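You operate a simulated robot arm through the tools that you are given. There is no shell and no other tool.

You are at the controls of a simulated robot arm. One attempt, no reset.

TASK
Hook up the gauge set: blue coupling on LOW, red on HIGH, then open the low and high wheels.
Fine: the caps go in the cap tray; a wheel opens only once its coupling is on.

The check looks at the end state, three seconds after you hand in, the way a careful person would. Anything else that was tipped, shoved, dropped, spilled or broken makes it a failure. Lids that push on must go on centred and level and be pressed home; caps that screw on are set level and turned clockwise until they are tight.

THE ROBOT
A 7-joint arm with a three-finger gripper, fixed in place. Base frame: the origin is at the foot of the arm, x ahead of it, y to its left, z up. Readings come in m, degrees, newtons and seconds.
Its first joint turns from -166.0 to 166.0 degrees. Payload 2.69 kg.
The TCP is the grasp point between the finger pads, 0.03 m short of the fingertips. In the tool frame z runs along the fingers and y along their closing line. The gripper opens to 0.128 m. The gripper's body begins 0.117 m behind the TCP.
Orientation is that of the tool frame in the base frame, as a unit quaternion [x, y, z, w]. With the fingers straight down and closing along the base's y, the tool's x points along the base's -x, its y along +y and its z along -z.

THE INTERFACE
- The arm moves only by the tool play_rows. Its argument "rows" is one flat list of numbers, 7 for each row, row after row: the shift along the tool's x, y, z in m, then the turn, a rotation vector about the tool's x, y, z in degrees, then the opening, from 0 (shut) to 1 (fully open). In form: [tx, ty, tz, rx, ry, rz, claw, tx, ty, tz, rx, ry, rz, claw, ...]. A call has 1 to 20 rows; each row is the pose to reach, as a shift and turn from the pose commanded when the call began, along the tool's axes at that moment. Each row takes 0.2 s and may step no farther than 0.05 m and 8.6 degrees from the row before; otherwise, or with a gripper value out of range, the whole call is refused. Where a pose cannot be reached the arm comes as near as it can. A force on the tool above 70 N (or 10 N above the force at the start of the call, whichever is more), or a blocked arm, ends the call early, and 0.2 s more pass. The fingers move at their own pace and stop on an object; they squeeze with about 38 N. The grip force told is the motor's: it shows also when the fingers shut on nothing. Time passes only in rows, and 0.2 s behind the last, so rows that repeat a pose let the fingers close. The reply holds the time, the measured pose of the TCP, the force on the tool along the base axes, the opening and the grip force, in the units named above and with some noise, with the torque about the TCP (base axes, N m) and any sound that the robot's microphone picked up.
- Cameras (640 x 400 px; columns grow to the right, rows downward): "scene" is fixed at [0.0473, 0.5012, 1.5014]; the picture's right is [-0.93, -0.37, 0.00], its down [0.19, -0.48, -0.86] and it looks along [0.32, -0.80, 0.52] (base axes); focal length 214 px, centre (320, 200). "wrist" rides on the gripper at [0.058, 0.054, -0.131] in the tool frame; the picture's right is [-0.68, 0.74, 0.00], its down [-0.62, -0.57, -0.55] and it looks along [-0.40, -0.37, 0.84] (tool axes); focal length 234 px, centre (320, 200).
- grab_frame(camera): a new picture of that camera. No time passes.
- raise_lower(by): slides the trunk up (or, below 0, down) by that many m; the arm rides with it, the base frame stays. It gives what a move gives, with no picture.
- pixel_to_xyz(camera, pixels): for up to 12 pixels [column, row] of the newest picture of that camera ("zoom" is the newest enlarged one), the place [x, y, z] in the base frame of the surface seen there, good to about 0.002 m. No time passes.
- close_up(camera, box): a new picture of the part [left, top, right, bottom] of that camera's present view, enlarged. No time passes.
- close_job(): hands the job in; it is judged then, once.

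Open the gripper and draw the arm clear of the work before you hand the job in, unless the task says otherwise.

The tools are called after "Request:" as name(argument=value, ...) on one line, values as JSON. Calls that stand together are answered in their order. play_rows: Moves the arm, as the interface text tells. Its arguments: {"type":"object","properties":{"rows":{"type":"array"}},"required":["rows"]} The other tools are called the same way: raise_lower (by) slides the trunk up or down; grab_frame (camera) takes a picture; pixel_to_xyz (camera, pixels) gives the place of the surface under pixels of a picture; close_up (camera, box) takes an enlarged picture of a part of a camera's view; close_job () hands the job in.

At the start:

```text
t: 0.0
position: [0.4911, 0.4936, 1.2439]
tool_rot: [0.0, 1.0, -0.001, 0.0]
wrist_force: [0.6, -0.3, 0.7]
wrist_torque: [0.0, 0.01, -0.01]
width: 0.1281
grasp_force: 0.0
trunk travel left (down, up): [-0.15, 0.2]
```

scene: 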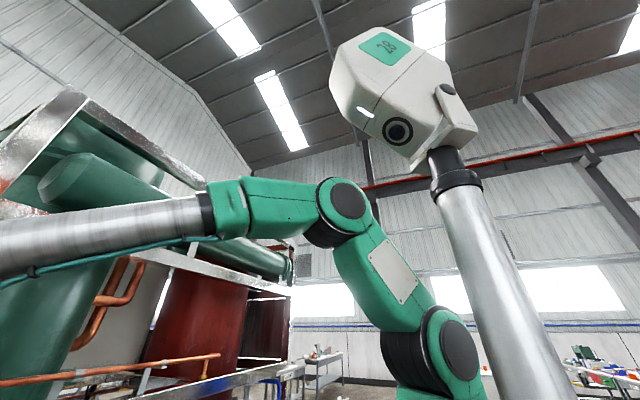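
wrist: 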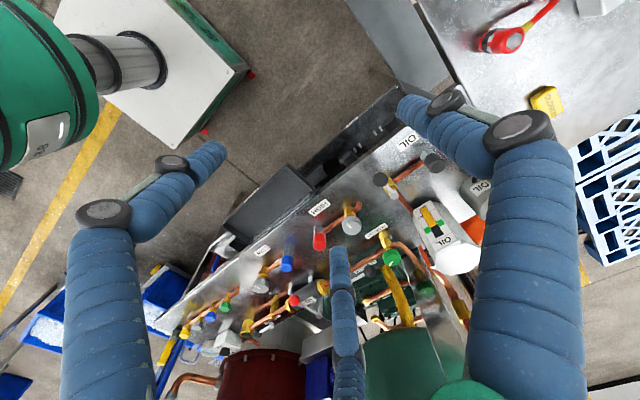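

The scene camera looks up past the arm and is not useful; the wrist view shows the panel with labels around (320,205) and a red coupling at (500,40). I take enlarged views of the wrist picture to identify the parts.

Request:
close_up(camera="wrist", box=[150, 180, 350, 350])

Request:
close_up(camera="wrist", box=[340, 0, 640, 190])

Request:
close_up(camera="wrist", box=[290, 110, 500, 290])

Request:
close_up(camera="scene", box=[150, 300, 400, 400])

```text
2.35 times, centred on (250, 265) of wrist
```

zoom: 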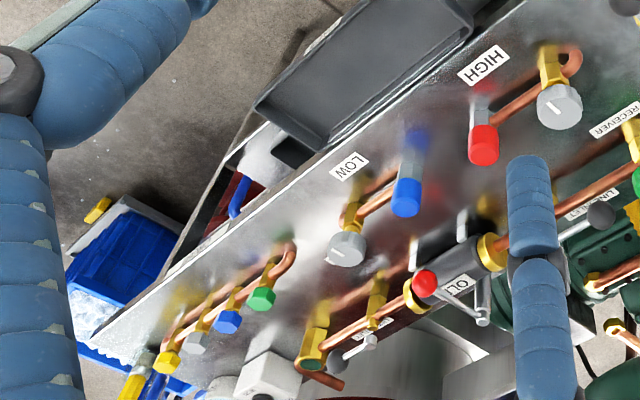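

```text
2.11 times, centred on (490, 95) of wrist
```

zoom: 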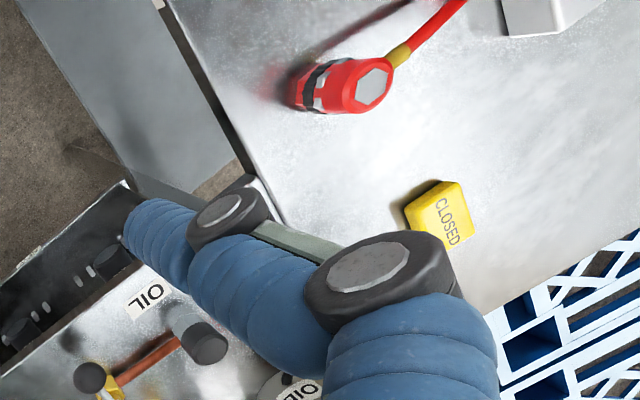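

```text
2.22 times, centred on (395, 200) of wrist
```

zoom: 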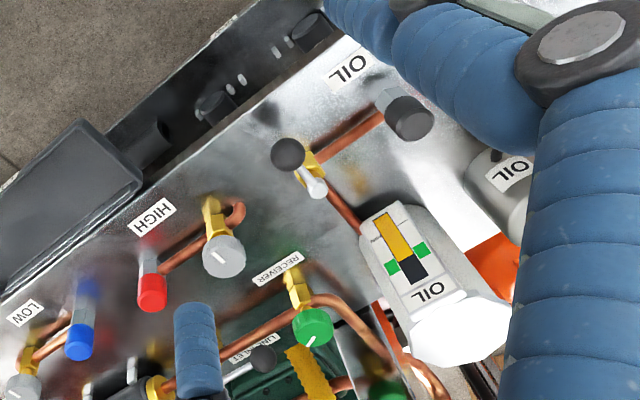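

```text
2.56 times, centred on (275, 350) of scene
```

zoom: 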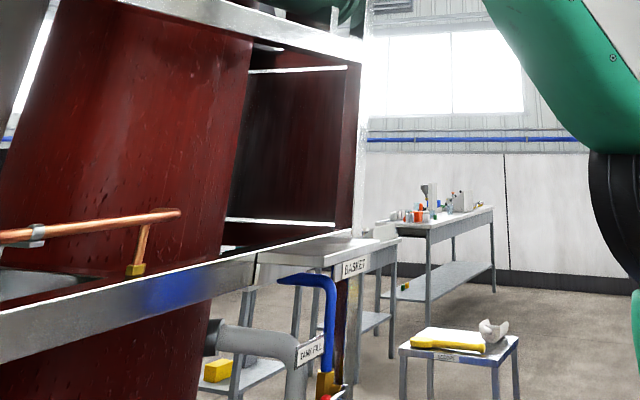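

The LOW (blue) and HIGH (red) capped ports with grey wheels stand on the panel, and a red coupling lies on a bench at top right. I read the places of those items.

Request:
pixel_to_xyz(camera="wrist", pixels=[[287, 268], [288, 245], [319, 241], [319, 222], [258, 286], [352, 225], [319, 208], [263, 250], [505, 40], [545, 100], [265, 205], [340, 190]])

Request:
pixel_to_xyz(camera="wrist", pixels=[[230, 260], [340, 160], [400, 95], [300, 200], [285, 190], [450, 30], [600, 60], [490, 90], [400, 60], [170, 300], [460, 250], [430, 215]])

```text
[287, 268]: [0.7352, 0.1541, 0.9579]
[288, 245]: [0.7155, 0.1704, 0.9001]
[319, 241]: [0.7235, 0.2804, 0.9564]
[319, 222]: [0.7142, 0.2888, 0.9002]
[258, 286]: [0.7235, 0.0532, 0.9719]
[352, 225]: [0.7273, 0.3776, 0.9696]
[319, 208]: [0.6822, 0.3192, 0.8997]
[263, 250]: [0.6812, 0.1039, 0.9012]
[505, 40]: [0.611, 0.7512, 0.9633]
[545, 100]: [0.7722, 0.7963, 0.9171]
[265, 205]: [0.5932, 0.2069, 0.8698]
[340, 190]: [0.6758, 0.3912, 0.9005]
```

```text
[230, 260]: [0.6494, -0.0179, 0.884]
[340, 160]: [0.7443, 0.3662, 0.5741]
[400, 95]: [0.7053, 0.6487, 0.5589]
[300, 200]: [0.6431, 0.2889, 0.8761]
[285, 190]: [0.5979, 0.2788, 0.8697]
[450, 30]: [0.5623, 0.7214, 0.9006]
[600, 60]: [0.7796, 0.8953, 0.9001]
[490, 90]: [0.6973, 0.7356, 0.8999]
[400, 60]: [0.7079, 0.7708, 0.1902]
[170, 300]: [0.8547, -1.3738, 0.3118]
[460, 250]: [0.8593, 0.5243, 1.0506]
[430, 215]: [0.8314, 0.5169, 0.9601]
```

Panel surface is z≈0.90, the LOW cap stands at about (0.735,0.154) and the HIGH cap at (0.723,0.28), both vertical. I turn the tool about vertical by 86° so the wrist camera looks towards the bench with the red coupling.

Request:
play_rows(rows=[0, 0, 0, 0, 0, -8.6, 1, 0, 0, 0, 0, 0, -17.2, 1, 0, 0, 0, 0, 0, -25.8, 1, 0, 0, 0, 0, 0, -34.4, 1, 0, 0, 0, 0, 0, -43, 1, 0, 0, 0, 0, 0, -51.6, 1, 0, 0, 0, 0, 0, -60.2, 1, 0, 0, 0, 0, 0, -68.8, 1, 0, 0, 0, 0, 0, -77.4, 1, 0, 0, 0, 0, 0, -86, 1])

Request:
grab_frame(camera="wrist")

```text
t: 2.2
position: [0.4919, 0.4941, 1.2447]
tool_rot: [-0.683, 0.73, -0.001, -0.001]
wrist_force: [-1.0, -0.3, -0.8]
wrist_torque: [-0.01, 0.01, 0.02]
width: 0.1279
grasp_force: 0.0
trunk travel left (down, up): [-0.15, 0.2]
```

```text
taken
```

wrist: 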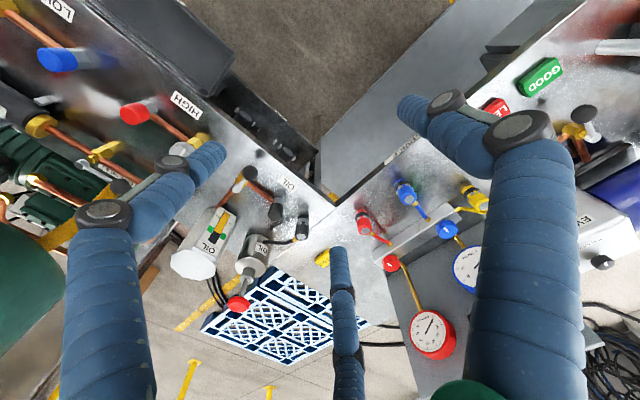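

Now I see the gauge set: red gauge (435,335), blue gauge (465,265), couplings red (365,222), blue (405,193) and yellow (475,195). I enlarge that region.

Request:
close_up(camera="wrist", box=[320, 120, 500, 240])

Request:
close_up(camera="wrist", box=[340, 220, 500, 360])

Request:
close_up(camera="wrist", box=[440, 30, 640, 170])

Request:
close_up(camera="wrist", box=[0, 0, 320, 220])

Request:
pixel_to_xyz(camera="wrist", pixels=[[365, 222], [405, 193], [475, 195], [390, 262], [447, 230], [433, 335], [465, 265], [415, 230], [400, 150], [540, 75], [323, 258], [600, 230]])

```text
3.33 times, centred on (410, 180) of wrist
```

zoom: 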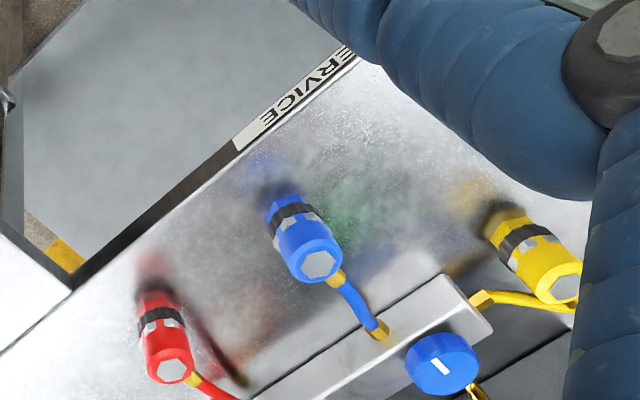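

```text
2.86 times, centred on (420, 290) of wrist
```

zoom: 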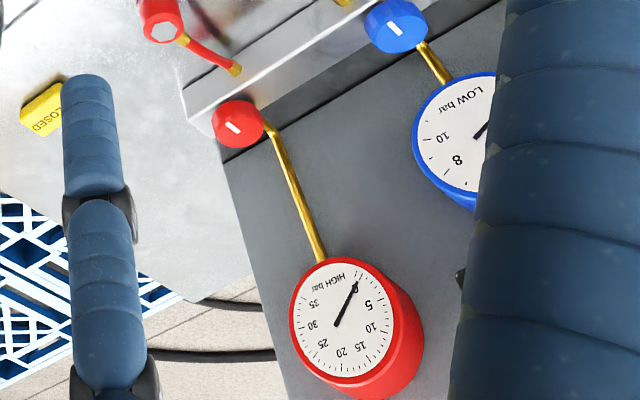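

```text
2.86 times, centred on (540, 100) of wrist
```

zoom: 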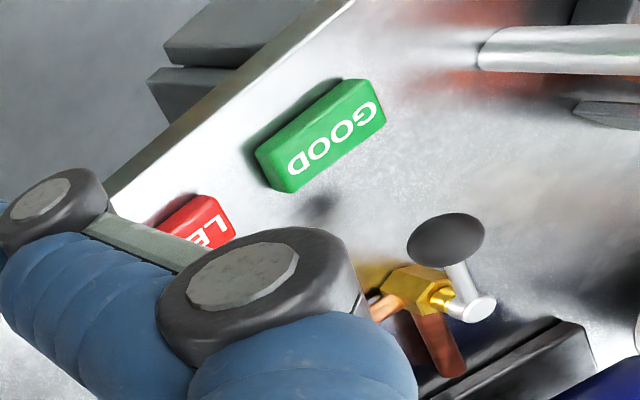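

```text
1.82 times, centred on (160, 110) of wrist
```

zoom: 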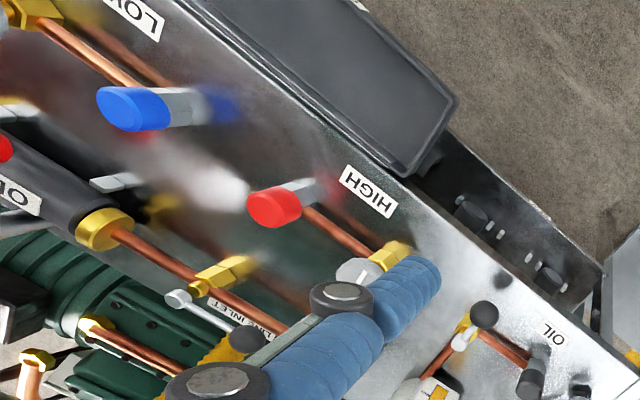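

```text
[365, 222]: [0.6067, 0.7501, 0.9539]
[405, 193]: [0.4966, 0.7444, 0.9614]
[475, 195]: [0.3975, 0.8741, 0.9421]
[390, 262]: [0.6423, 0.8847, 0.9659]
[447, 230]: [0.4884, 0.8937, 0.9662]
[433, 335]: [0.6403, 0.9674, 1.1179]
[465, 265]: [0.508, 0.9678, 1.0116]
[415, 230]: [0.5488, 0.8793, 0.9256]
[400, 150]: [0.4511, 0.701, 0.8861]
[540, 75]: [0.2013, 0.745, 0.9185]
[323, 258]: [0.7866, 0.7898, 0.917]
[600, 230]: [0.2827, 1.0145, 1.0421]
```

The couplings stand upright on the SERVICE bench at red (0.607,0.750) and blue (0.497,0.744); gauges and coloured wheels sit on the manifold behind. I turn back to face +x, and move toward y≈0.22 to inspect the LOW/HIGH ports, grey wheels and tray.

Request:
play_rows(rows=[0, 0, 0, 0, 0, 8.6, 1, 0, 0, 0, 0, 0, 17.2, 1, 0, 0, 0, 0, 0, 25.8, 1, 0, 0, 0, 0, 0, 34.4, 1, 0, 0, 0, 0, 0, 43, 0.5, 0, 0, 0, 0, 0, 43, 0.5, 0, 0, 0, 0, 0, 43, 0.5])

Request:
grab_frame(camera="wrist")

```text
t: 3.8
position: [0.4916, 0.4941, 1.2452]
tool_rot: [-0.367, 0.93, 0.001, -0.001]
wrist_force: [0.4, 0.4, -0.1]
wrist_torque: [0.0, -0.04, -0.01]
width: 0.064
grasp_force: 0.1
trunk travel left (down, up): [-0.15, 0.2]
```

```text
taken
```

wrist: 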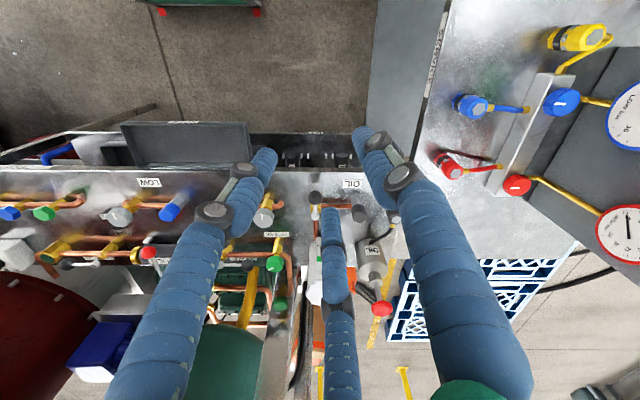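

The half-closed gripper shows three blue finger shapes; I check where they really are with depth readings on tips at (262,165), (330,220), (362,140), plus ports and gauges.

Request:
pixel_to_xyz(camera="wrist", pixels=[[266, 158], [330, 220], [362, 138], [235, 215], [335, 300], [400, 200], [215, 212], [400, 178], [262, 190], [345, 380], [150, 380], [490, 380]])

```text
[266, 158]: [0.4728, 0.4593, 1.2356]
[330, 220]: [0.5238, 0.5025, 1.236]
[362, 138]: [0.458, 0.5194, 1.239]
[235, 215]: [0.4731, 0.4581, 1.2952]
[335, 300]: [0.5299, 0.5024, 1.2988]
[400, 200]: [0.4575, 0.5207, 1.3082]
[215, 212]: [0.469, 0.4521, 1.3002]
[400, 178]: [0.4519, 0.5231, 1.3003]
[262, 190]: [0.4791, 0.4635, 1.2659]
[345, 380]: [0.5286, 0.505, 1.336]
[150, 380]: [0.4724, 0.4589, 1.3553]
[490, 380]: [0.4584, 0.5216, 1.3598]
```

The drawn hand has three visible fingers around the TCP; I rely on the stated gripper dimensions and will check with force. Now I move to y≈0.22 and lower by 0.1 m to inspect LOW/HIGH closely.

Request:
play_rows(rows=[0.026, -0.028, 0.014, 0, 0, 0, 1, 0.053, -0.056, 0.029, 0, 0, 0, 1, 0.079, -0.084, 0.043, 0, 0, 0, 1, 0.105, -0.113, 0.057, 0, 0, 0, 1, 0.131, -0.141, 0.071, 0, 0, 0, 1, 0.158, -0.169, 0.086, 0, 0, 0, 1, 0.184, -0.197, 0.1, 0, 0, 0, 1])

Request:
grab_frame(camera="wrist")

Request:
grab_frame(camera="scene")

```text
t: 5.4
position: [0.4921, 0.2248, 1.1443]
tool_rot: [-0.367, 0.93, 0.0, 0.0]
wrist_force: [-0.5, -0.1, 0.2]
wrist_torque: [-0.02, 0.0, 0.03]
width: 0.128
grasp_force: 0.2
trunk travel left (down, up): [-0.15, 0.2]
```

```text
taken
```

wrist: 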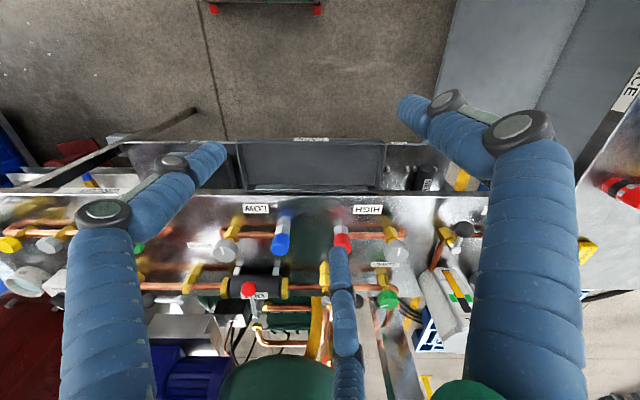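

```text
taken
```

scene: 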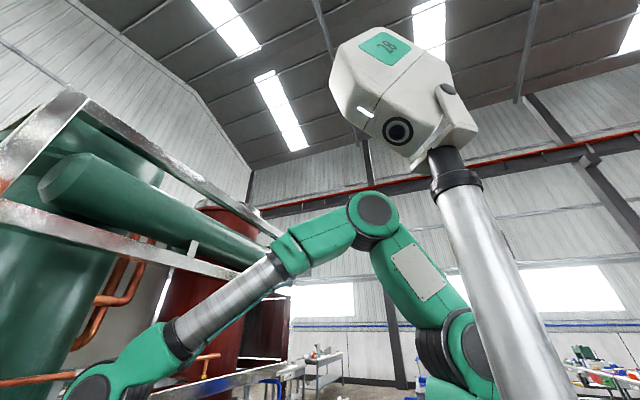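

I now see LOW (255,208), HIGH (368,209), their caps (282,235) and (342,235), and the tray at (310,165) with a label on its edge (310,140). I enlarge these parts.

Request:
close_up(camera="wrist", box=[190, 180, 330, 290])

Request:
close_up(camera="wrist", box=[310, 180, 450, 290])

Request:
close_up(camera="wrist", box=[220, 120, 420, 215])

```text
3.64 times, centred on (260, 235) of wrist
```

zoom: 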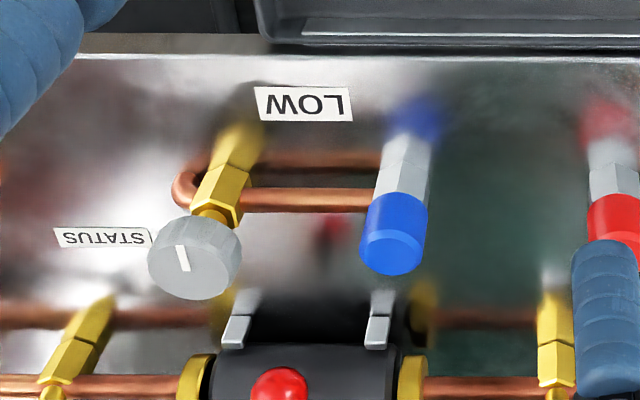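

```text
3.64 times, centred on (380, 235) of wrist
```

zoom: 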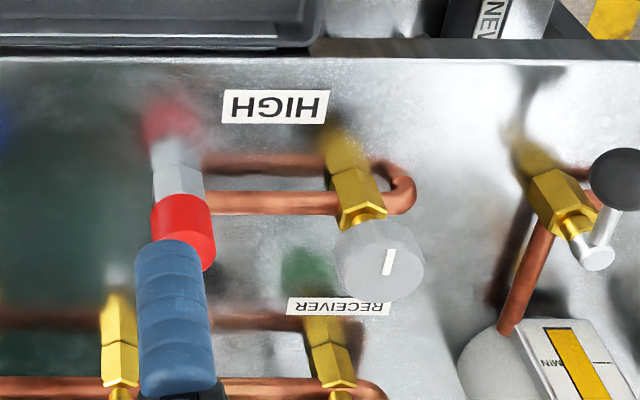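

```text
3.20 times, centred on (320, 168) of wrist
```

zoom: 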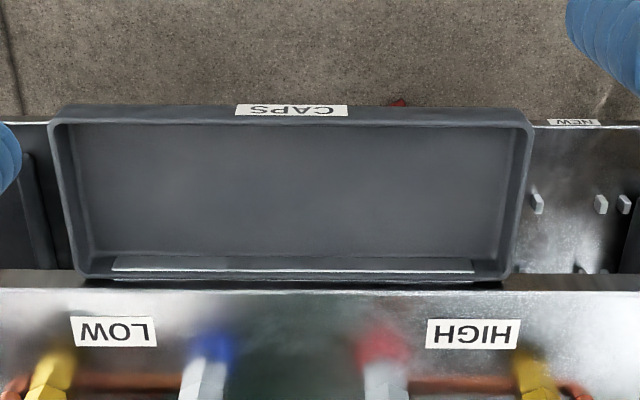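

The tray is labelled CAPS, and LOW and HIGH each have a grey wheel valve next to the capped port. I zoom tightly on the LOW cap and the HIGH cap to measure them.

Request:
close_up(camera="wrist", box=[255, 200, 305, 260])

Request:
pixel_to_xyz(camera="wrist", pixels=[[282, 246], [282, 250], [282, 240], [282, 234], [281, 228], [281, 222], [274, 246], [290, 246], [228, 248], [218, 248], [238, 250], [227, 256]])

Request:
pixel_to_xyz(camera="wrist", pixels=[[310, 140], [245, 145], [378, 145], [310, 165], [250, 185], [370, 185], [310, 188], [396, 250], [385, 250], [406, 250], [342, 240], [342, 244]])

```text
6.67 times, centred on (280, 230) of wrist
```

zoom: 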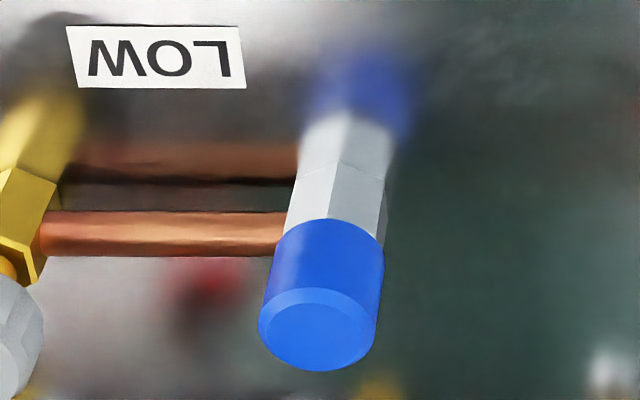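

```text
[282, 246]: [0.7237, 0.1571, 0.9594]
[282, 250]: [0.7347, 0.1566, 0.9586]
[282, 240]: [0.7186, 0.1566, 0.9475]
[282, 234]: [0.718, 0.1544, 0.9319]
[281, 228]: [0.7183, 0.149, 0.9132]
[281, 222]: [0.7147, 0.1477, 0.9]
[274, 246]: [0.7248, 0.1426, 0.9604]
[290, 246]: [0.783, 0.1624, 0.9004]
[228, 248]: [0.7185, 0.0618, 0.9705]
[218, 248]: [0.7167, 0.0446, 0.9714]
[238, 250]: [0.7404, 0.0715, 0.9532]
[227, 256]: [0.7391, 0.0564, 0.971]
```

```text
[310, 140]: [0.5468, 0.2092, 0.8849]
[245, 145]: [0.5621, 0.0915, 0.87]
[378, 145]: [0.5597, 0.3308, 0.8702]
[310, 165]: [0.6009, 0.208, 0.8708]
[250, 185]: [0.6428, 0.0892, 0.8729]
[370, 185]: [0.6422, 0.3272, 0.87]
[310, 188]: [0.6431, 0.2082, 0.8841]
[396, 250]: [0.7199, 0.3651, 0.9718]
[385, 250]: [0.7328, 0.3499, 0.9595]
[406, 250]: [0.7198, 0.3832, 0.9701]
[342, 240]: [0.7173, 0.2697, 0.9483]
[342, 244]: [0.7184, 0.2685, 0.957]
```

The LOW cap is about 34 mm wide with its top at z≈0.960 around (0.733,0.152); the tray floor is z≈0.870 spanning x 0.55–0.643, y 0.08–0.34. I move above the LOW cap with the fingertips at z≈1.05 to measure it from close.

Request:
play_rows(rows=[-0.021, -0.036, 0.01, 0, 0, 0, 1, -0.042, -0.072, 0.02, 0, 0, 0, 1, -0.063, -0.109, 0.03, 0, 0, 0, 1, -0.084, -0.145, 0.04, 0, 0, 0, 1, -0.105, -0.181, 0.05, 0, 0, 0, 1, -0.1264, -0.2177, 0.064, 0, 0, 0, 1])

Request:
grab_frame(camera="wrist")

```text
t: 6.8
position: [0.7345, 0.1499, 1.0816]
tool_rot: [-0.367, 0.93, -0.001, 0.0]
wrist_force: [-0.4, 0.4, 0.0]
wrist_torque: [-0.02, 0.0, -0.04]
width: 0.1282
grasp_force: 0.0
trunk travel left (down, up): [-0.15, 0.2]
```

```text
taken
```

wrist: 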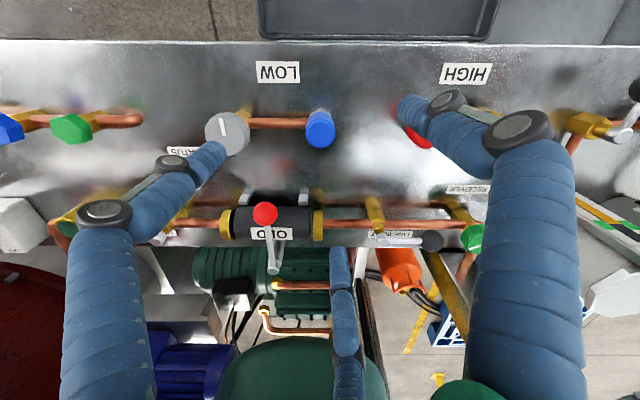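

The LOW cap sits right under the TCP at (320,130) as predicted. I zoom in to check the centring and read the positions.

Request:
close_up(camera="wrist", box=[270, 95, 370, 160])

Request:
pixel_to_xyz(camera="zoom", pixels=[[320, 230], [270, 230], [370, 230], [320, 200], [320, 260], [320, 170], [150, 190], [90, 200]])

Request:
close_up(camera="wrist", box=[190, 95, 290, 160])

```text
6.15 times, centred on (320, 128) of wrist
```

zoom: 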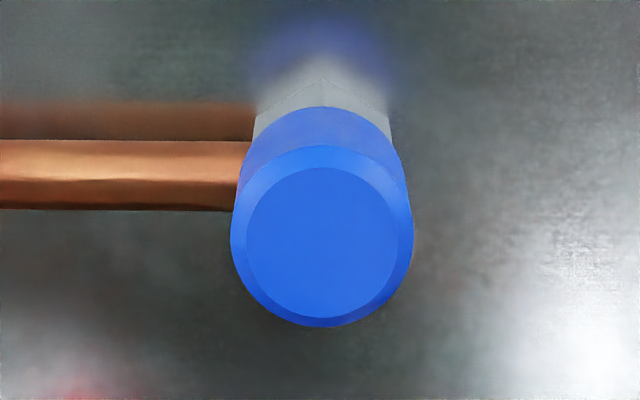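

```text
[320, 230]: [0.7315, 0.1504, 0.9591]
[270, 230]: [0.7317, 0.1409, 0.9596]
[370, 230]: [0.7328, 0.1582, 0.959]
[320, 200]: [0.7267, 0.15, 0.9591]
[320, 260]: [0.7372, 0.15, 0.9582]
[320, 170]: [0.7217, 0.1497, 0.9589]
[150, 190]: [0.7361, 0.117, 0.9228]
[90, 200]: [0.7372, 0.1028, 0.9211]
```

```text
6.15 times, centred on (240, 128) of wrist
```

zoom: 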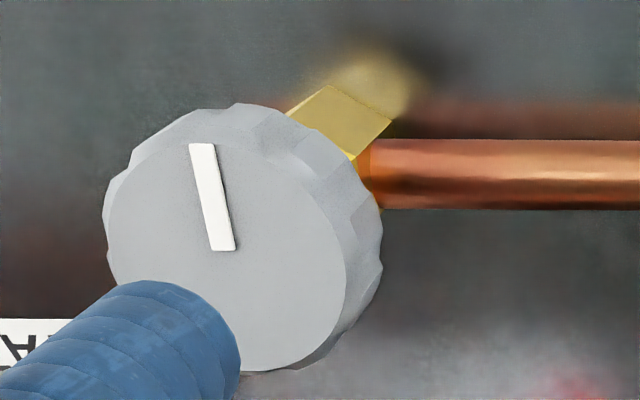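

The cap centre reads (0.734,0.1503), top z 0.9595, 33 mm diameter, and the TCP is within 1 mm of it. Before descending I check heights of neighbours (old drier, wheel, panel pipes).

Request:
pixel_to_xyz(camera="wrist", pixels=[[265, 213], [270, 222], [300, 222], [345, 222], [410, 240], [222, 133], [205, 130], [228, 150], [415, 140], [320, 20], [480, 75], [372, 205]])

```text
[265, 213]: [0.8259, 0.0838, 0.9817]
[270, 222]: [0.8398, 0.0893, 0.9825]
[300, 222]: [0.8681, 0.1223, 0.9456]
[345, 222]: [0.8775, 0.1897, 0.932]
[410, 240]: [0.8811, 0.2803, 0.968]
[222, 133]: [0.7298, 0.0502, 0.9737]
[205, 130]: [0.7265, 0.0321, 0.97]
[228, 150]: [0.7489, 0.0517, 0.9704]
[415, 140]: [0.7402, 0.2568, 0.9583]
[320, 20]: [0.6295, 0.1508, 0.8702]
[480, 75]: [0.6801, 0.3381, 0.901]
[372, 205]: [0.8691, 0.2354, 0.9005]
```

Neighbours are clear (drier beyond x=0.81, wheel edge at y<0.08). I narrow the opening to 64 mm and descend straight down over the LOW cap until the tips are at z≈0.932.

Request:
play_rows(rows=[0, 0, 0, 0, 0, 0, 0.5, 0, 0, 0, 0, 0, 0, 0.5, 0, 0, 0.03, 0, 0, 0, 0.5, 0, 0, 0.06, 0, 0, 0, 0.5, 0, 0, 0.085, 0, 0, 0, 0.5, 0, 0, 0.105, 0, 0, 0, 0.5, 0, 0, 0.119, 0, 0, 0, 0.5, 0, 0, 0.119, 0, 0, 0, 0.5])

Request:
grab_frame(camera="wrist")

```text
t: 8.6
position: [0.7338, 0.1522, 0.9615]
tool_rot: [-0.366, 0.931, 0.0, 0.0]
wrist_force: [-0.3, 0.5, 0.5]
wrist_torque: [0.0, 0.0, -0.03]
width: 0.064
grasp_force: 0.1
trunk travel left (down, up): [-0.15, 0.2]
```

```text
taken
```

wrist: 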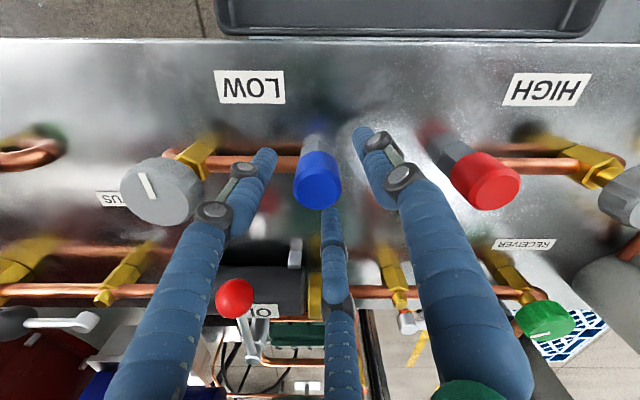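

The cap (318,180) stands between the fingers with no contact force. I close the gripper on it.

Request:
play_rows(rows=[0, 0, 0, 0, 0, 0, 0.3, 0, 0, 0, 0, 0, 0, 0.2, 0, 0, 0, 0, 0, 0, 0.1, 0, 0, 0, 0, 0, 0, 0.1])

```text
t: 9.6
position: [0.7331, 0.1514, 0.9611]
tool_rot: [-0.366, 0.93, 0.0, -0.001]
wrist_force: [2.9, -4.2, 0.8]
wrist_torque: [-0.03, -0.05, -0.02]
width: 0.0307
grasp_force: 38.4
trunk travel left (down, up): [-0.15, 0.2]
```

The cap is held (width 30.7 mm, grip 38 N) with a 5 N sideways load along the closing line. I try a counter-clockwise turn of about 26° to see whether it is threaded, shifting 1 mm to relieve the side load.

Request:
play_rows(rows=[0, -0.001, 0, 0, 0, -4, 0.1, 0, -0.001, 0, 0, 0, -10, 0.1, 0, -0.001, 0, 0, 0, -18, 0.1, 0, -0.001, 0, 0, 0, -26, 0.1])

```text
t: 10.6
position: [0.733, 0.1504, 0.9611]
tool_rot: [-0.567, 0.824, 0.0, 0.0]
wrist_force: [-0.3, -0.2, -1.0]
wrist_torque: [0.01, -0.02, -0.01]
width: 0.0307
grasp_force: 37.3
trunk travel left (down, up): [-0.15, 0.2]
```

The cap turned with no resistance and no vertical load. I test a gentle lift of 3 mm.

Request:
play_rows(rows=[0, 0, -0.001, 0, 0, 0, 0.1, 0, 0, -0.002, 0, 0, 0, 0.1, 0, 0, -0.003, 0, 0, 0, 0.1])

```text
t: 11.4
position: [0.7329, 0.1504, 0.9632]
tool_rot: [-0.567, 0.824, 0.0, 0.0]
wrist_force: [0.1, 0.0, -6.9]
wrist_torque: [-0.02, 0.0, 0.01]
width: 0.0305
grasp_force: 38.6
trunk travel left (down, up): [-0.15, 0.2]
```

With 3 mm commanded, the tool rose 2.1 mm and carries 6.9 N. I lift 2 mm more to see whether the cap keeps coming or holds.

Request:
play_rows(rows=[0, 0, -0.001, 0, 0, 0, 0.1, 0, 0, -0.002, 0, 0, 0, 0.1, 0, 0, -0.002, 0, 0, 0, 0.1])

Request:
close_up(camera="wrist", box=[270, 120, 370, 220])

```text
t: 12.2
position: [0.7333, 0.1513, 0.967]
tool_rot: [-0.567, 0.824, 0.001, 0.0]
wrist_force: [-0.6, -0.5, 3.1]
wrist_torque: [-0.01, 0.0, -0.01]
width: 0.0308
grasp_force: 37.7
trunk travel left (down, up): [-0.15, 0.2]
```

```text
4.00 times, centred on (320, 170) of wrist
```

zoom: 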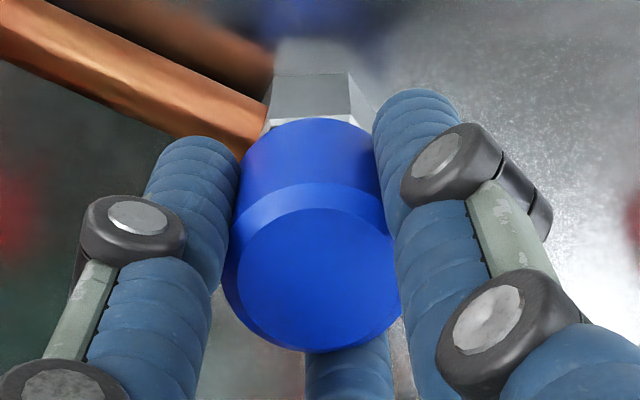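

The force dropped to about zero and the cap has popped free in the grip (pull-off type). I lift 65 mm, then carry it over the tray at (0.597,0.15) while turning the hand back to yaw 0.

Request:
play_rows(rows=[0, 0, -0.02, 0, 0, 0, 0.1, 0, 0, -0.045, 0, 0, 0, 0.1, 0, 0, -0.065, 0, 0, 0, 0.1, 0.0125, 0.032, -0.065, 0, 0, 7.7, 0.1, 0.025, 0.064, -0.065, 0, 0, 15.4, 0.1, 0.0375, 0.095, -0.065, 0, 0, 23, 0.1, 0.05, 0.127, -0.065, 0, 0, 30.7, 0.1, 0.05, 0.127, -0.065, 0, 0, 38.4, 0.1, 0.05, 0.127, -0.065, 0, 0, 46, 0.1, 0.05, 0.127, -0.065, 0, 0, 53.7, 0.1, 0.05, 0.127, -0.065, 0, 0, 61.4, 0.1, 0.05, 0.127, -0.065, 0, 0, 69, 0.1])

Request:
grab_frame(camera="wrist")

```text
t: 14.8
position: [0.597, 0.1499, 1.0304]
tool_rot: [0.002, 1.0, 0.0, 0.0]
wrist_force: [0.0, -0.6, -0.3]
wrist_torque: [0.02, 0.01, 0.0]
width: 0.0307
grasp_force: 38.1
trunk travel left (down, up): [-0.15, 0.2]
```

```text
taken
```

wrist: 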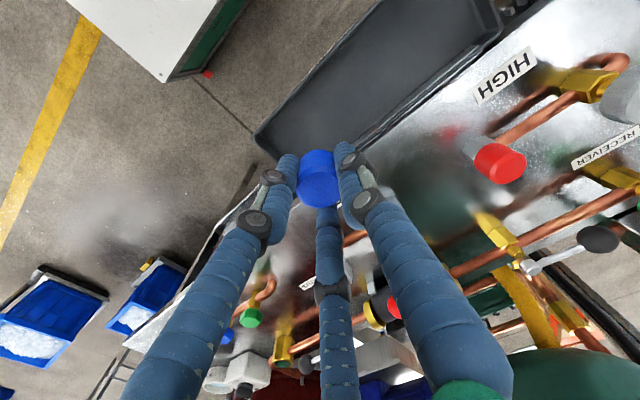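

The cap is still held (318,180) above the tray. I lower it into the tray until just above the floor.

Request:
play_rows(rows=[0, 0, 0.035, 0, 0, 0, 0.1, 0, 0, 0.07, 0, 0, 0, 0.1, 0, 0, 0.1, 0, 0, 0, 0.1, 0, 0, 0.118, 0, 0, 0, 0.1, 0, 0, 0.124, 0, 0, 0, 0.1, 0, 0, 0.126, 0, 0, 0, 0.1])

Request:
grab_frame(camera="wrist")

```text
t: 16.2
position: [0.5978, 0.1506, 0.9064]
tool_rot: [0.0, 1.0, 0.0, 0.0]
wrist_force: [0.5, -0.6, 0.3]
wrist_torque: [0.01, 0.0, -0.01]
width: 0.0306
grasp_force: 37.9
trunk travel left (down, up): [-0.15, 0.2]
```

```text
taken
```

wrist: 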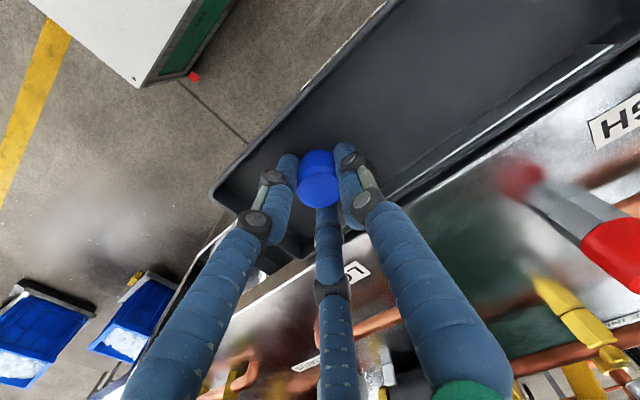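

No contact yet at z=0.906. I lower 1 mm at a time to feel the tray floor.

Request:
play_rows(rows=[0, 0, 0.001, 0, 0, 0, 0.1, 0, 0, 0.002, 0, 0, 0, 0.1, 0, 0, 0.003, 0, 0, 0, 0.1, 0, 0, 0.003, 0, 0, 0, 0.1])

```text
t: 17.2
position: [0.5985, 0.1498, 0.9045]
tool_rot: [0.0, 1.0, 0.0, 0.002]
wrist_force: [-3.7, -6.0, 28.8]
wrist_torque: [0.09, 0.06, 0.04]
width: 0.0305
grasp_force: 38.4
trunk travel left (down, up): [-0.15, 0.2]
```

The floor pushes back with 29 N, so the cap is seated on the tray. I ease up 2 mm, open slowly, and then lift away.

Request:
play_rows(rows=[0, 0, -0.0015, 0, 0, 0, 0.1, 0, 0, -0.002, 0, 0, 0, 0.1, 0, 0, -0.002, 0, 0, 0, 0.27, 0, 0, -0.002, 0, 0, 0, 0.32, 0, 0, -0.002, 0, 0, 0, 0.4, 0, 0, -0.002, 0, 0, 0, 0.4])

Request:
grab_frame(camera="wrist")

```text
t: 18.6
position: [0.5971, 0.1502, 0.9053]
tool_rot: [0.0, 1.0, 0.0, 0.0]
wrist_force: [0.1, 0.1, -0.6]
wrist_torque: [-0.01, -0.04, 0.01]
width: 0.0514
grasp_force: 0.0
trunk travel left (down, up): [-0.15, 0.2]
```

```text
taken
```

wrist: 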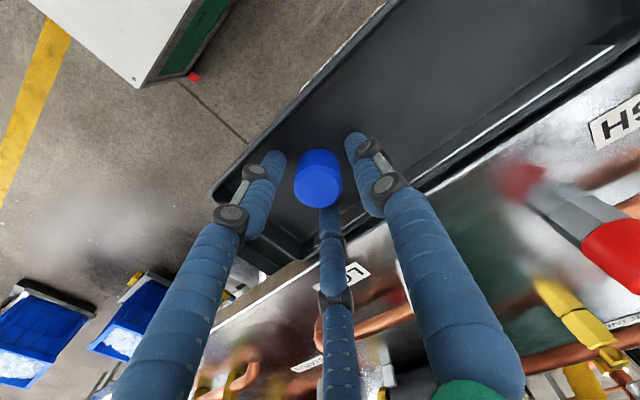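

The blue cap stands upright in the tray at (318,180). I lift clear and move over the HIGH cap near (0.734,0.267).

Request:
play_rows(rows=[0, 0, -0.04, 0, 0, 0, 0.4, 0, 0, -0.085, 0, 0, 0, 0.4, 0, 0, -0.13, 0, 0, 0, 0.45, 0, 0, -0.165, 0, 0, 0, 0.5, -0.034, 0.029, -0.165, 0, 0, 0, 0.5, -0.068, 0.058, -0.165, 0, 0, 0, 0.5, -0.103, 0.088, -0.165, 0, 0, 0, 0.5, -0.137, 0.117, -0.165, 0, 0, 0, 0.5])

Request:
grab_frame(camera="wrist")

Request:
close_up(camera="wrist", box=[270, 85, 370, 150])

```text
t: 20.4
position: [0.7317, 0.2648, 1.0679]
tool_rot: [-0.001, 1.0, 0.001, 0.0]
wrist_force: [-0.8, -0.8, 0.4]
wrist_torque: [0.06, -0.01, 0.01]
width: 0.0641
grasp_force: 0.2
trunk travel left (down, up): [-0.15, 0.2]
```

```text
taken
```

wrist: 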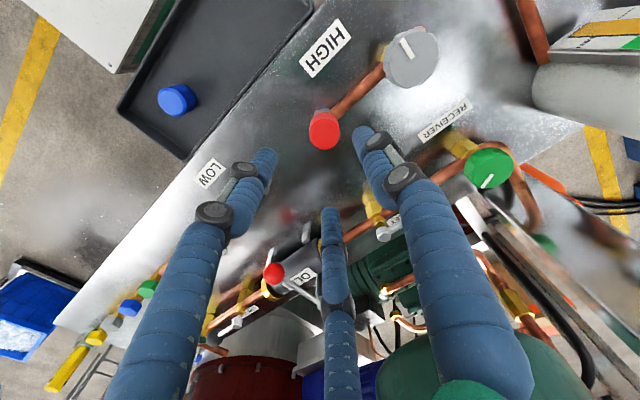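

```text
6.15 times, centred on (320, 118) of wrist
```

zoom: 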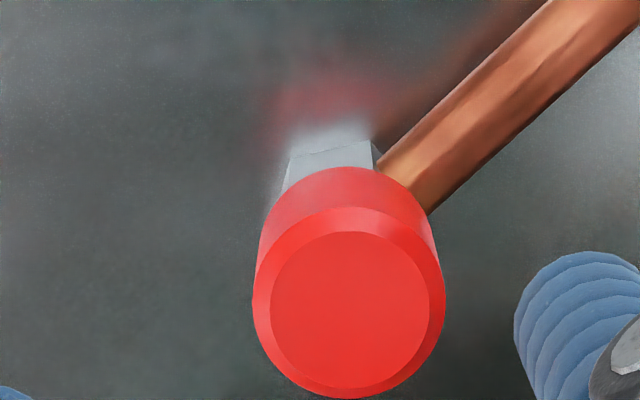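

The red cap is slightly off the TCP axis; its top centre is at zoom (350,310). I read its place exactly.

Request:
pixel_to_xyz(camera="zoom", pixels=[[350, 310], [300, 310], [400, 310], [350, 260], [350, 360], [340, 320], [360, 300]])

```text
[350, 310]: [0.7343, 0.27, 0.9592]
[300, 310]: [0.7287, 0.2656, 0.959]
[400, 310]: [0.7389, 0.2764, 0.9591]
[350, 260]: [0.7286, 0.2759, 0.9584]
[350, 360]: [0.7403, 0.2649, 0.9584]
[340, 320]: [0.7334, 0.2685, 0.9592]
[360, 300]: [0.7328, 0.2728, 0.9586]
```

HIGH cap centre is (0.734,0.270), top 0.959. I correct by (+2,+5) mm and descend to grip height.

Request:
play_rows(rows=[-0.0018, 0.005, 0, 0, 0, 0, 0.5, -0.0018, 0.005, 0.03, 0, 0, 0, 0.5, -0.0018, 0.005, 0.06, 0, 0, 0, 0.5, -0.0018, 0.005, 0.085, 0, 0, 0, 0.5, -0.0018, 0.005, 0.1, 0, 0, 0, 0.5, -0.0018, 0.005, 0.1065, 0, 0, 0, 0.5, -0.0018, 0.005, 0.1065, 0, 0, 0, 0.5])

Request:
close_up(camera="wrist", box=[240, 110, 400, 230])

```text
t: 22.0
position: [0.7353, 0.2727, 0.9622]
tool_rot: [0.0, 1.0, 0.0, 0.0]
wrist_force: [-0.3, -0.2, 0.1]
wrist_torque: [-0.01, 0.0, 0.02]
width: 0.0642
grasp_force: 0.1
trunk travel left (down, up): [-0.15, 0.2]
```

```text
3.33 times, centred on (320, 170) of wrist
```

zoom: 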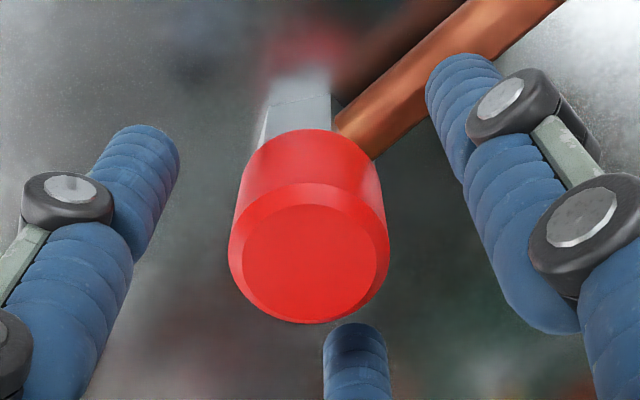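

The cap is between the fingers with about 2 mm offset in x. I nudge by that and close on it.

Request:
play_rows(rows=[0.0018, -0.001, 0, 0, 0, 0, 0.5, 0.0018, -0.001, 0, 0, 0, 0, 0.3, 0.0018, -0.001, 0, 0, 0, 0, 0.2, 0.0018, -0.001, 0, 0, 0, 0, 0.1, 0.0018, -0.001, 0, 0, 0, 0, 0.1])

```text
t: 23.2
position: [0.7331, 0.2709, 0.9622]
tool_rot: [-0.001, 1.0, 0.0, 0.0]
wrist_force: [-0.9, 0.0, 0.7]
wrist_torque: [0.05, 0.01, -0.01]
width: 0.0306
grasp_force: 38.5
trunk travel left (down, up): [-0.15, 0.2]
```

Gripped cleanly. I pull up in 1 mm steps as with the blue cap.

Request:
play_rows(rows=[0, 0, -0.001, 0, 0, 0, 0.1, 0, 0, -0.002, 0, 0, 0, 0.1, 0, 0, -0.003, 0, 0, 0, 0.1, 0, 0, -0.004, 0, 0, 0, 0.1])

```text
t: 24.2
position: [0.7345, 0.2725, 0.9685]
tool_rot: [0.0, 1.0, 0.0, 0.002]
wrist_force: [0.7, -0.1, 0.7]
wrist_torque: [-0.02, 0.04, -0.02]
width: 0.0306
grasp_force: 37.7
trunk travel left (down, up): [-0.15, 0.2]
```

The red cap popped off too. I lift it, carry it to the tray at (0.597,0.25) and lower it close to the floor.

Request:
play_rows(rows=[0, 0, -0.02, 0, 0, 0, 0.1, 0, 0, -0.045, 0, 0, 0, 0.1, 0, 0, -0.065, 0, 0, 0, 0.1, 0.034, -0.005, -0.065, 0, 0, 0, 0.1, 0.068, -0.01, -0.065, 0, 0, 0, 0.1, 0.103, -0.015, -0.065, 0, 0, 0, 0.1, 0.137, -0.02, -0.065, 0, 0, 0, 0.1, 0.137, -0.02, -0.065, 0, 0, 0, 0.1, 0.137, -0.02, -0.035, 0, 0, 0, 0.1, 0.137, -0.02, 0, 0, 0, 0, 0.1, 0.137, -0.02, 0.03, 0, 0, 0, 0.1, 0.137, -0.02, 0.048, 0, 0, 0, 0.1, 0.137, -0.02, 0.054, 0, 0, 0, 0.1, 0.137, -0.02, 0.054, 0, 0, 0, 0.1])

Request:
grab_frame(camera="wrist")

```text
t: 27.2
position: [0.5957, 0.2502, 0.912]
tool_rot: [0.0, 1.0, 0.001, -0.001]
wrist_force: [0.1, 0.7, -0.3]
wrist_torque: [0.03, 0.02, 0.04]
width: 0.031
grasp_force: 38.3
trunk travel left (down, up): [-0.15, 0.2]
```

```text
taken
```

wrist: 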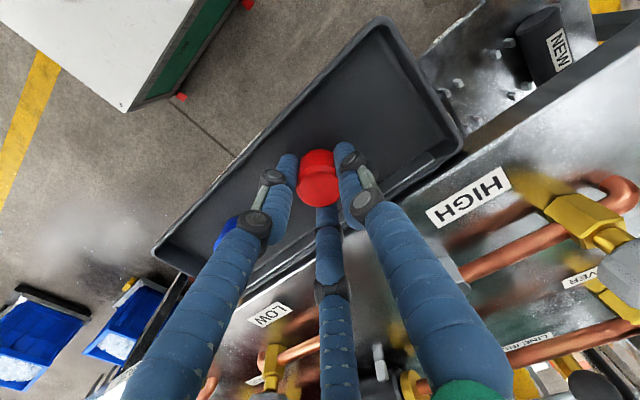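

The red cap is inside the tray walls just above the floor. I lower in 1 mm steps to feel the floor.

Request:
play_rows(rows=[0, 0, 0.002, 0, 0, 0, 0.1, 0, 0, 0.003, 0, 0, 0, 0.1, 0, 0, 0.004, 0, 0, 0, 0.1, 0, 0, 0.004, 0, 0, 0, 0.1])

```text
t: 28.2
position: [0.5969, 0.2508, 0.9087]
tool_rot: [0.0, 1.0, 0.0, 0.0]
wrist_force: [-0.2, 0.2, 0.0]
wrist_torque: [0.05, 0.06, -0.01]
width: 0.0305
grasp_force: 37.9
trunk travel left (down, up): [-0.15, 0.2]
```

Request:
play_rows(rows=[0, 0, 0.001, 0, 0, 0, 0.1, 0, 0, 0.002, 0, 0, 0, 0.1, 0, 0, 0.0025, 0, 0, 0, 0.1, 0, 0, 0.0025, 0, 0, 0, 0.1])

```text
t: 29.2
position: [0.5967, 0.2519, 0.9069]
tool_rot: [0.0, 1.0, -0.001, -0.001]
wrist_force: [-1.9, 0.4, 3.4]
wrist_torque: [0.07, 0.06, 0.01]
width: 0.031
grasp_force: 37.8
trunk travel left (down, up): [-0.15, 0.2]
```

A light 3.4 N contact shows the cap touching the floor. I open the fingers, check, and lift off.

Request:
play_rows(rows=[0, 0, 0, 0, 0, 0, 0.27, 0, 0, 0, 0, 0, 0, 0.32, 0, 0, 0, 0, 0, 0, 0.4, 0, 0, 0, 0, 0, 0, 0.4])

Request:
grab_frame(camera="wrist")

```text
t: 30.2
position: [0.5972, 0.2518, 0.9058]
tool_rot: [0.0, 1.0, 0.0, 0.0]
wrist_force: [-0.8, 0.5, -0.3]
wrist_torque: [0.02, 0.01, -0.01]
width: 0.0513
grasp_force: 0.1
trunk travel left (down, up): [-0.15, 0.2]
```

```text
taken
```

wrist: 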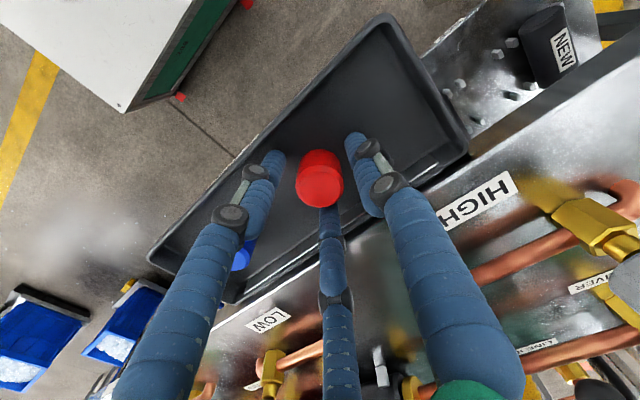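

Both caps stand in the tray. I lift to z≈1.10, turn to face +x and view the bare ports.

Request:
play_rows(rows=[0, 0, -0.04, 0, 0, 0, 0.4, 0, 0, -0.085, 0, 0, 0, 0.5, 0, 0, -0.13, 0, 0, 0, 0.6, -0.01, -0.02, -0.165, 0, 0, -8.6, 0.8, -0.02, -0.04, -0.195, 0, 0, -17.2, 1, -0.023, -0.042, -0.195, 0, 0, -25.8, 1, -0.023, -0.042, -0.195, 0, 0, -34.4, 1, -0.023, -0.042, -0.195, 0, 0, -43, 1])

Request:
grab_frame(camera="wrist")

Request:
close_up(camera="wrist", box=[220, 140, 320, 240])

Request:
close_up(camera="wrist", box=[320, 140, 420, 240])

```text
t: 32.0
position: [0.6213, 0.2089, 1.1025]
tool_rot: [-0.368, 0.93, 0.0, 0.0]
wrist_force: [-0.4, 0.5, -0.2]
wrist_torque: [-0.05, -0.02, -0.05]
width: 0.1282
grasp_force: 0.1
trunk travel left (down, up): [-0.15, 0.2]
```

```text
taken
```

wrist: 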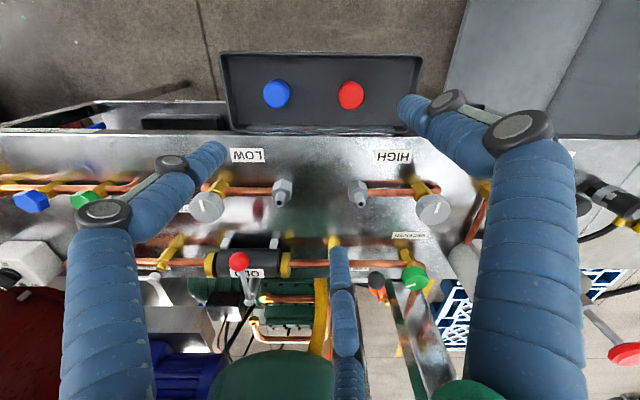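

```text
4.00 times, centred on (270, 190) of wrist
```

zoom: 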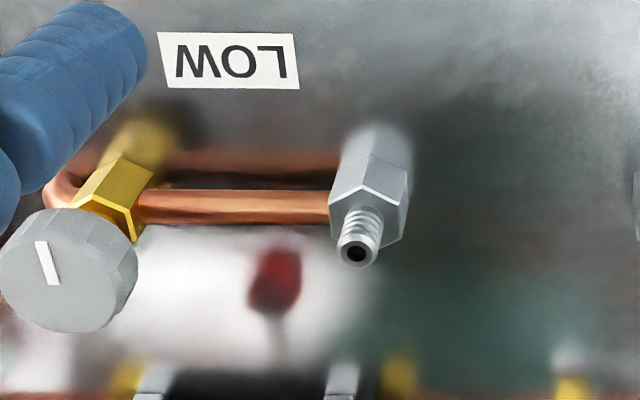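

```text
4.00 times, centred on (370, 190) of wrist
```

zoom: 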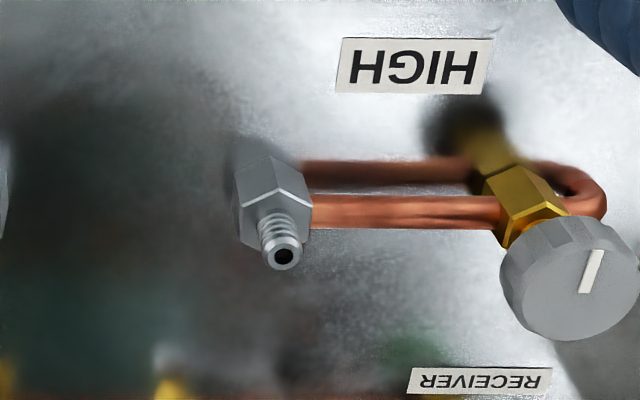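

The bare ports show a hex body with a ridged nipple. I read nipple heights at the HIGH zoom (284,255) and around.

Request:
pixel_to_xyz(camera="zoom", pixels=[[284, 262], [275, 245], [292, 250], [284, 240], [278, 225], [268, 208], [290, 205], [250, 210], [270, 175], [275, 265], [400, 210], [570, 280]])

Request:
close_up(camera="wrist", box=[260, 170, 300, 215])

Request:
pixel_to_xyz(camera="wrist", pixels=[[276, 95], [276, 88], [350, 95], [282, 200], [282, 203], [282, 198], [283, 193], [282, 188], [208, 203], [208, 212], [433, 207], [433, 215]])

```text
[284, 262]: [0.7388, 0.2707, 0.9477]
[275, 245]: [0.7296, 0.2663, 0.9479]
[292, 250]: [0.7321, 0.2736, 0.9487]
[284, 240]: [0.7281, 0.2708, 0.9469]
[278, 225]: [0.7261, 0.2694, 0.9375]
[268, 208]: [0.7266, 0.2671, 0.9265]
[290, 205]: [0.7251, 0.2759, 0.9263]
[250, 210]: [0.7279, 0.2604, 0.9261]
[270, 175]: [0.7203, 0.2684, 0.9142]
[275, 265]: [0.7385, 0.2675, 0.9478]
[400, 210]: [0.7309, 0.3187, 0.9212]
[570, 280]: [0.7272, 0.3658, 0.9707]
```

```text
8.89 times, centred on (280, 192) of wrist
```

zoom: 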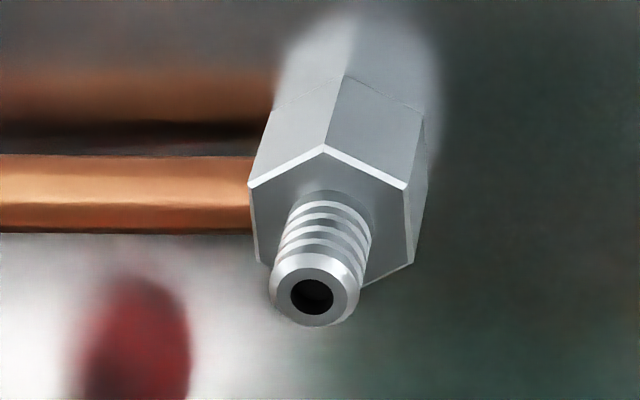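

```text
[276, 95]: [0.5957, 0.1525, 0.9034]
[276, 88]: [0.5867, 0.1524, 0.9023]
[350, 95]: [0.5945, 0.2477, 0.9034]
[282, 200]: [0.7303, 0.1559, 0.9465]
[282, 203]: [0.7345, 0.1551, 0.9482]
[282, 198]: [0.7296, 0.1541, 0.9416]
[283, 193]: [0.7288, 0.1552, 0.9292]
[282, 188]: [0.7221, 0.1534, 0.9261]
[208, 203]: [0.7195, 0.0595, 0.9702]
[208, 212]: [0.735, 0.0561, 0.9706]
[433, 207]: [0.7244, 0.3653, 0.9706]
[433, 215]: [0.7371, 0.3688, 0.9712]
```

Nipple tops are at z≈0.948 with the hex shoulder at 0.926; the manifold's own wheels lie beyond reach, so the grey LOW/HIGH wheels are the ones to open. I raise slightly and move over to the bench side near (0.50,0.60), turning to yaw 90 to look at the couplings.

Request:
play_rows(rows=[0, 0, -0.03, 0, 0, 0, 1, -0.018, 0.037, -0.04, 0, 0, -4.7, 1, -0.036, 0.074, -0.04, 0, 0, -9.4, 1, -0.053, 0.11, -0.04, 0, 0, -14.1, 1, -0.071, 0.147, -0.04, 0, 0, -18.8, 1, -0.089, 0.184, -0.04, 0, 0, -23.5, 1, -0.107, 0.221, -0.04, 0, 0, -28.2, 1, -0.125, 0.258, -0.04, 0, 0, -32.9, 1, -0.142, 0.294, -0.04, 0, 0, -37.6, 1, -0.16, 0.331, -0.04, 0, 0, -42.3, 1, -0.178, 0.368, -0.04, 0, 0, -47, 1])

Request:
grab_frame(camera="wrist")

```text
t: 34.4
position: [0.5019, 0.5992, 1.1415]
tool_rot: [0.708, -0.706, 0.0, 0.0]
wrist_force: [0.5, -0.2, 0.1]
wrist_torque: [0.01, 0.01, -0.01]
width: 0.128
grasp_force: 0.1
trunk travel left (down, up): [-0.15, 0.2]
```

```text
taken
```

wrist: 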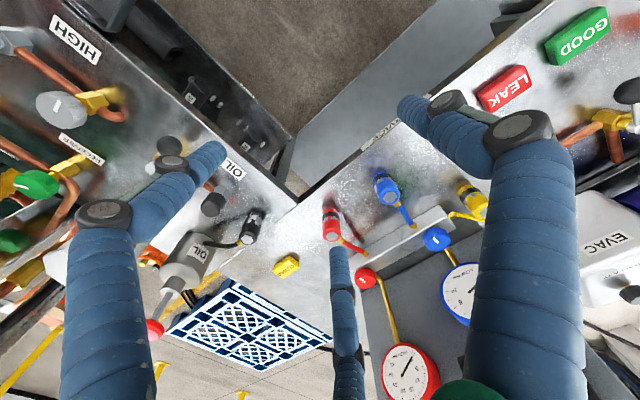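

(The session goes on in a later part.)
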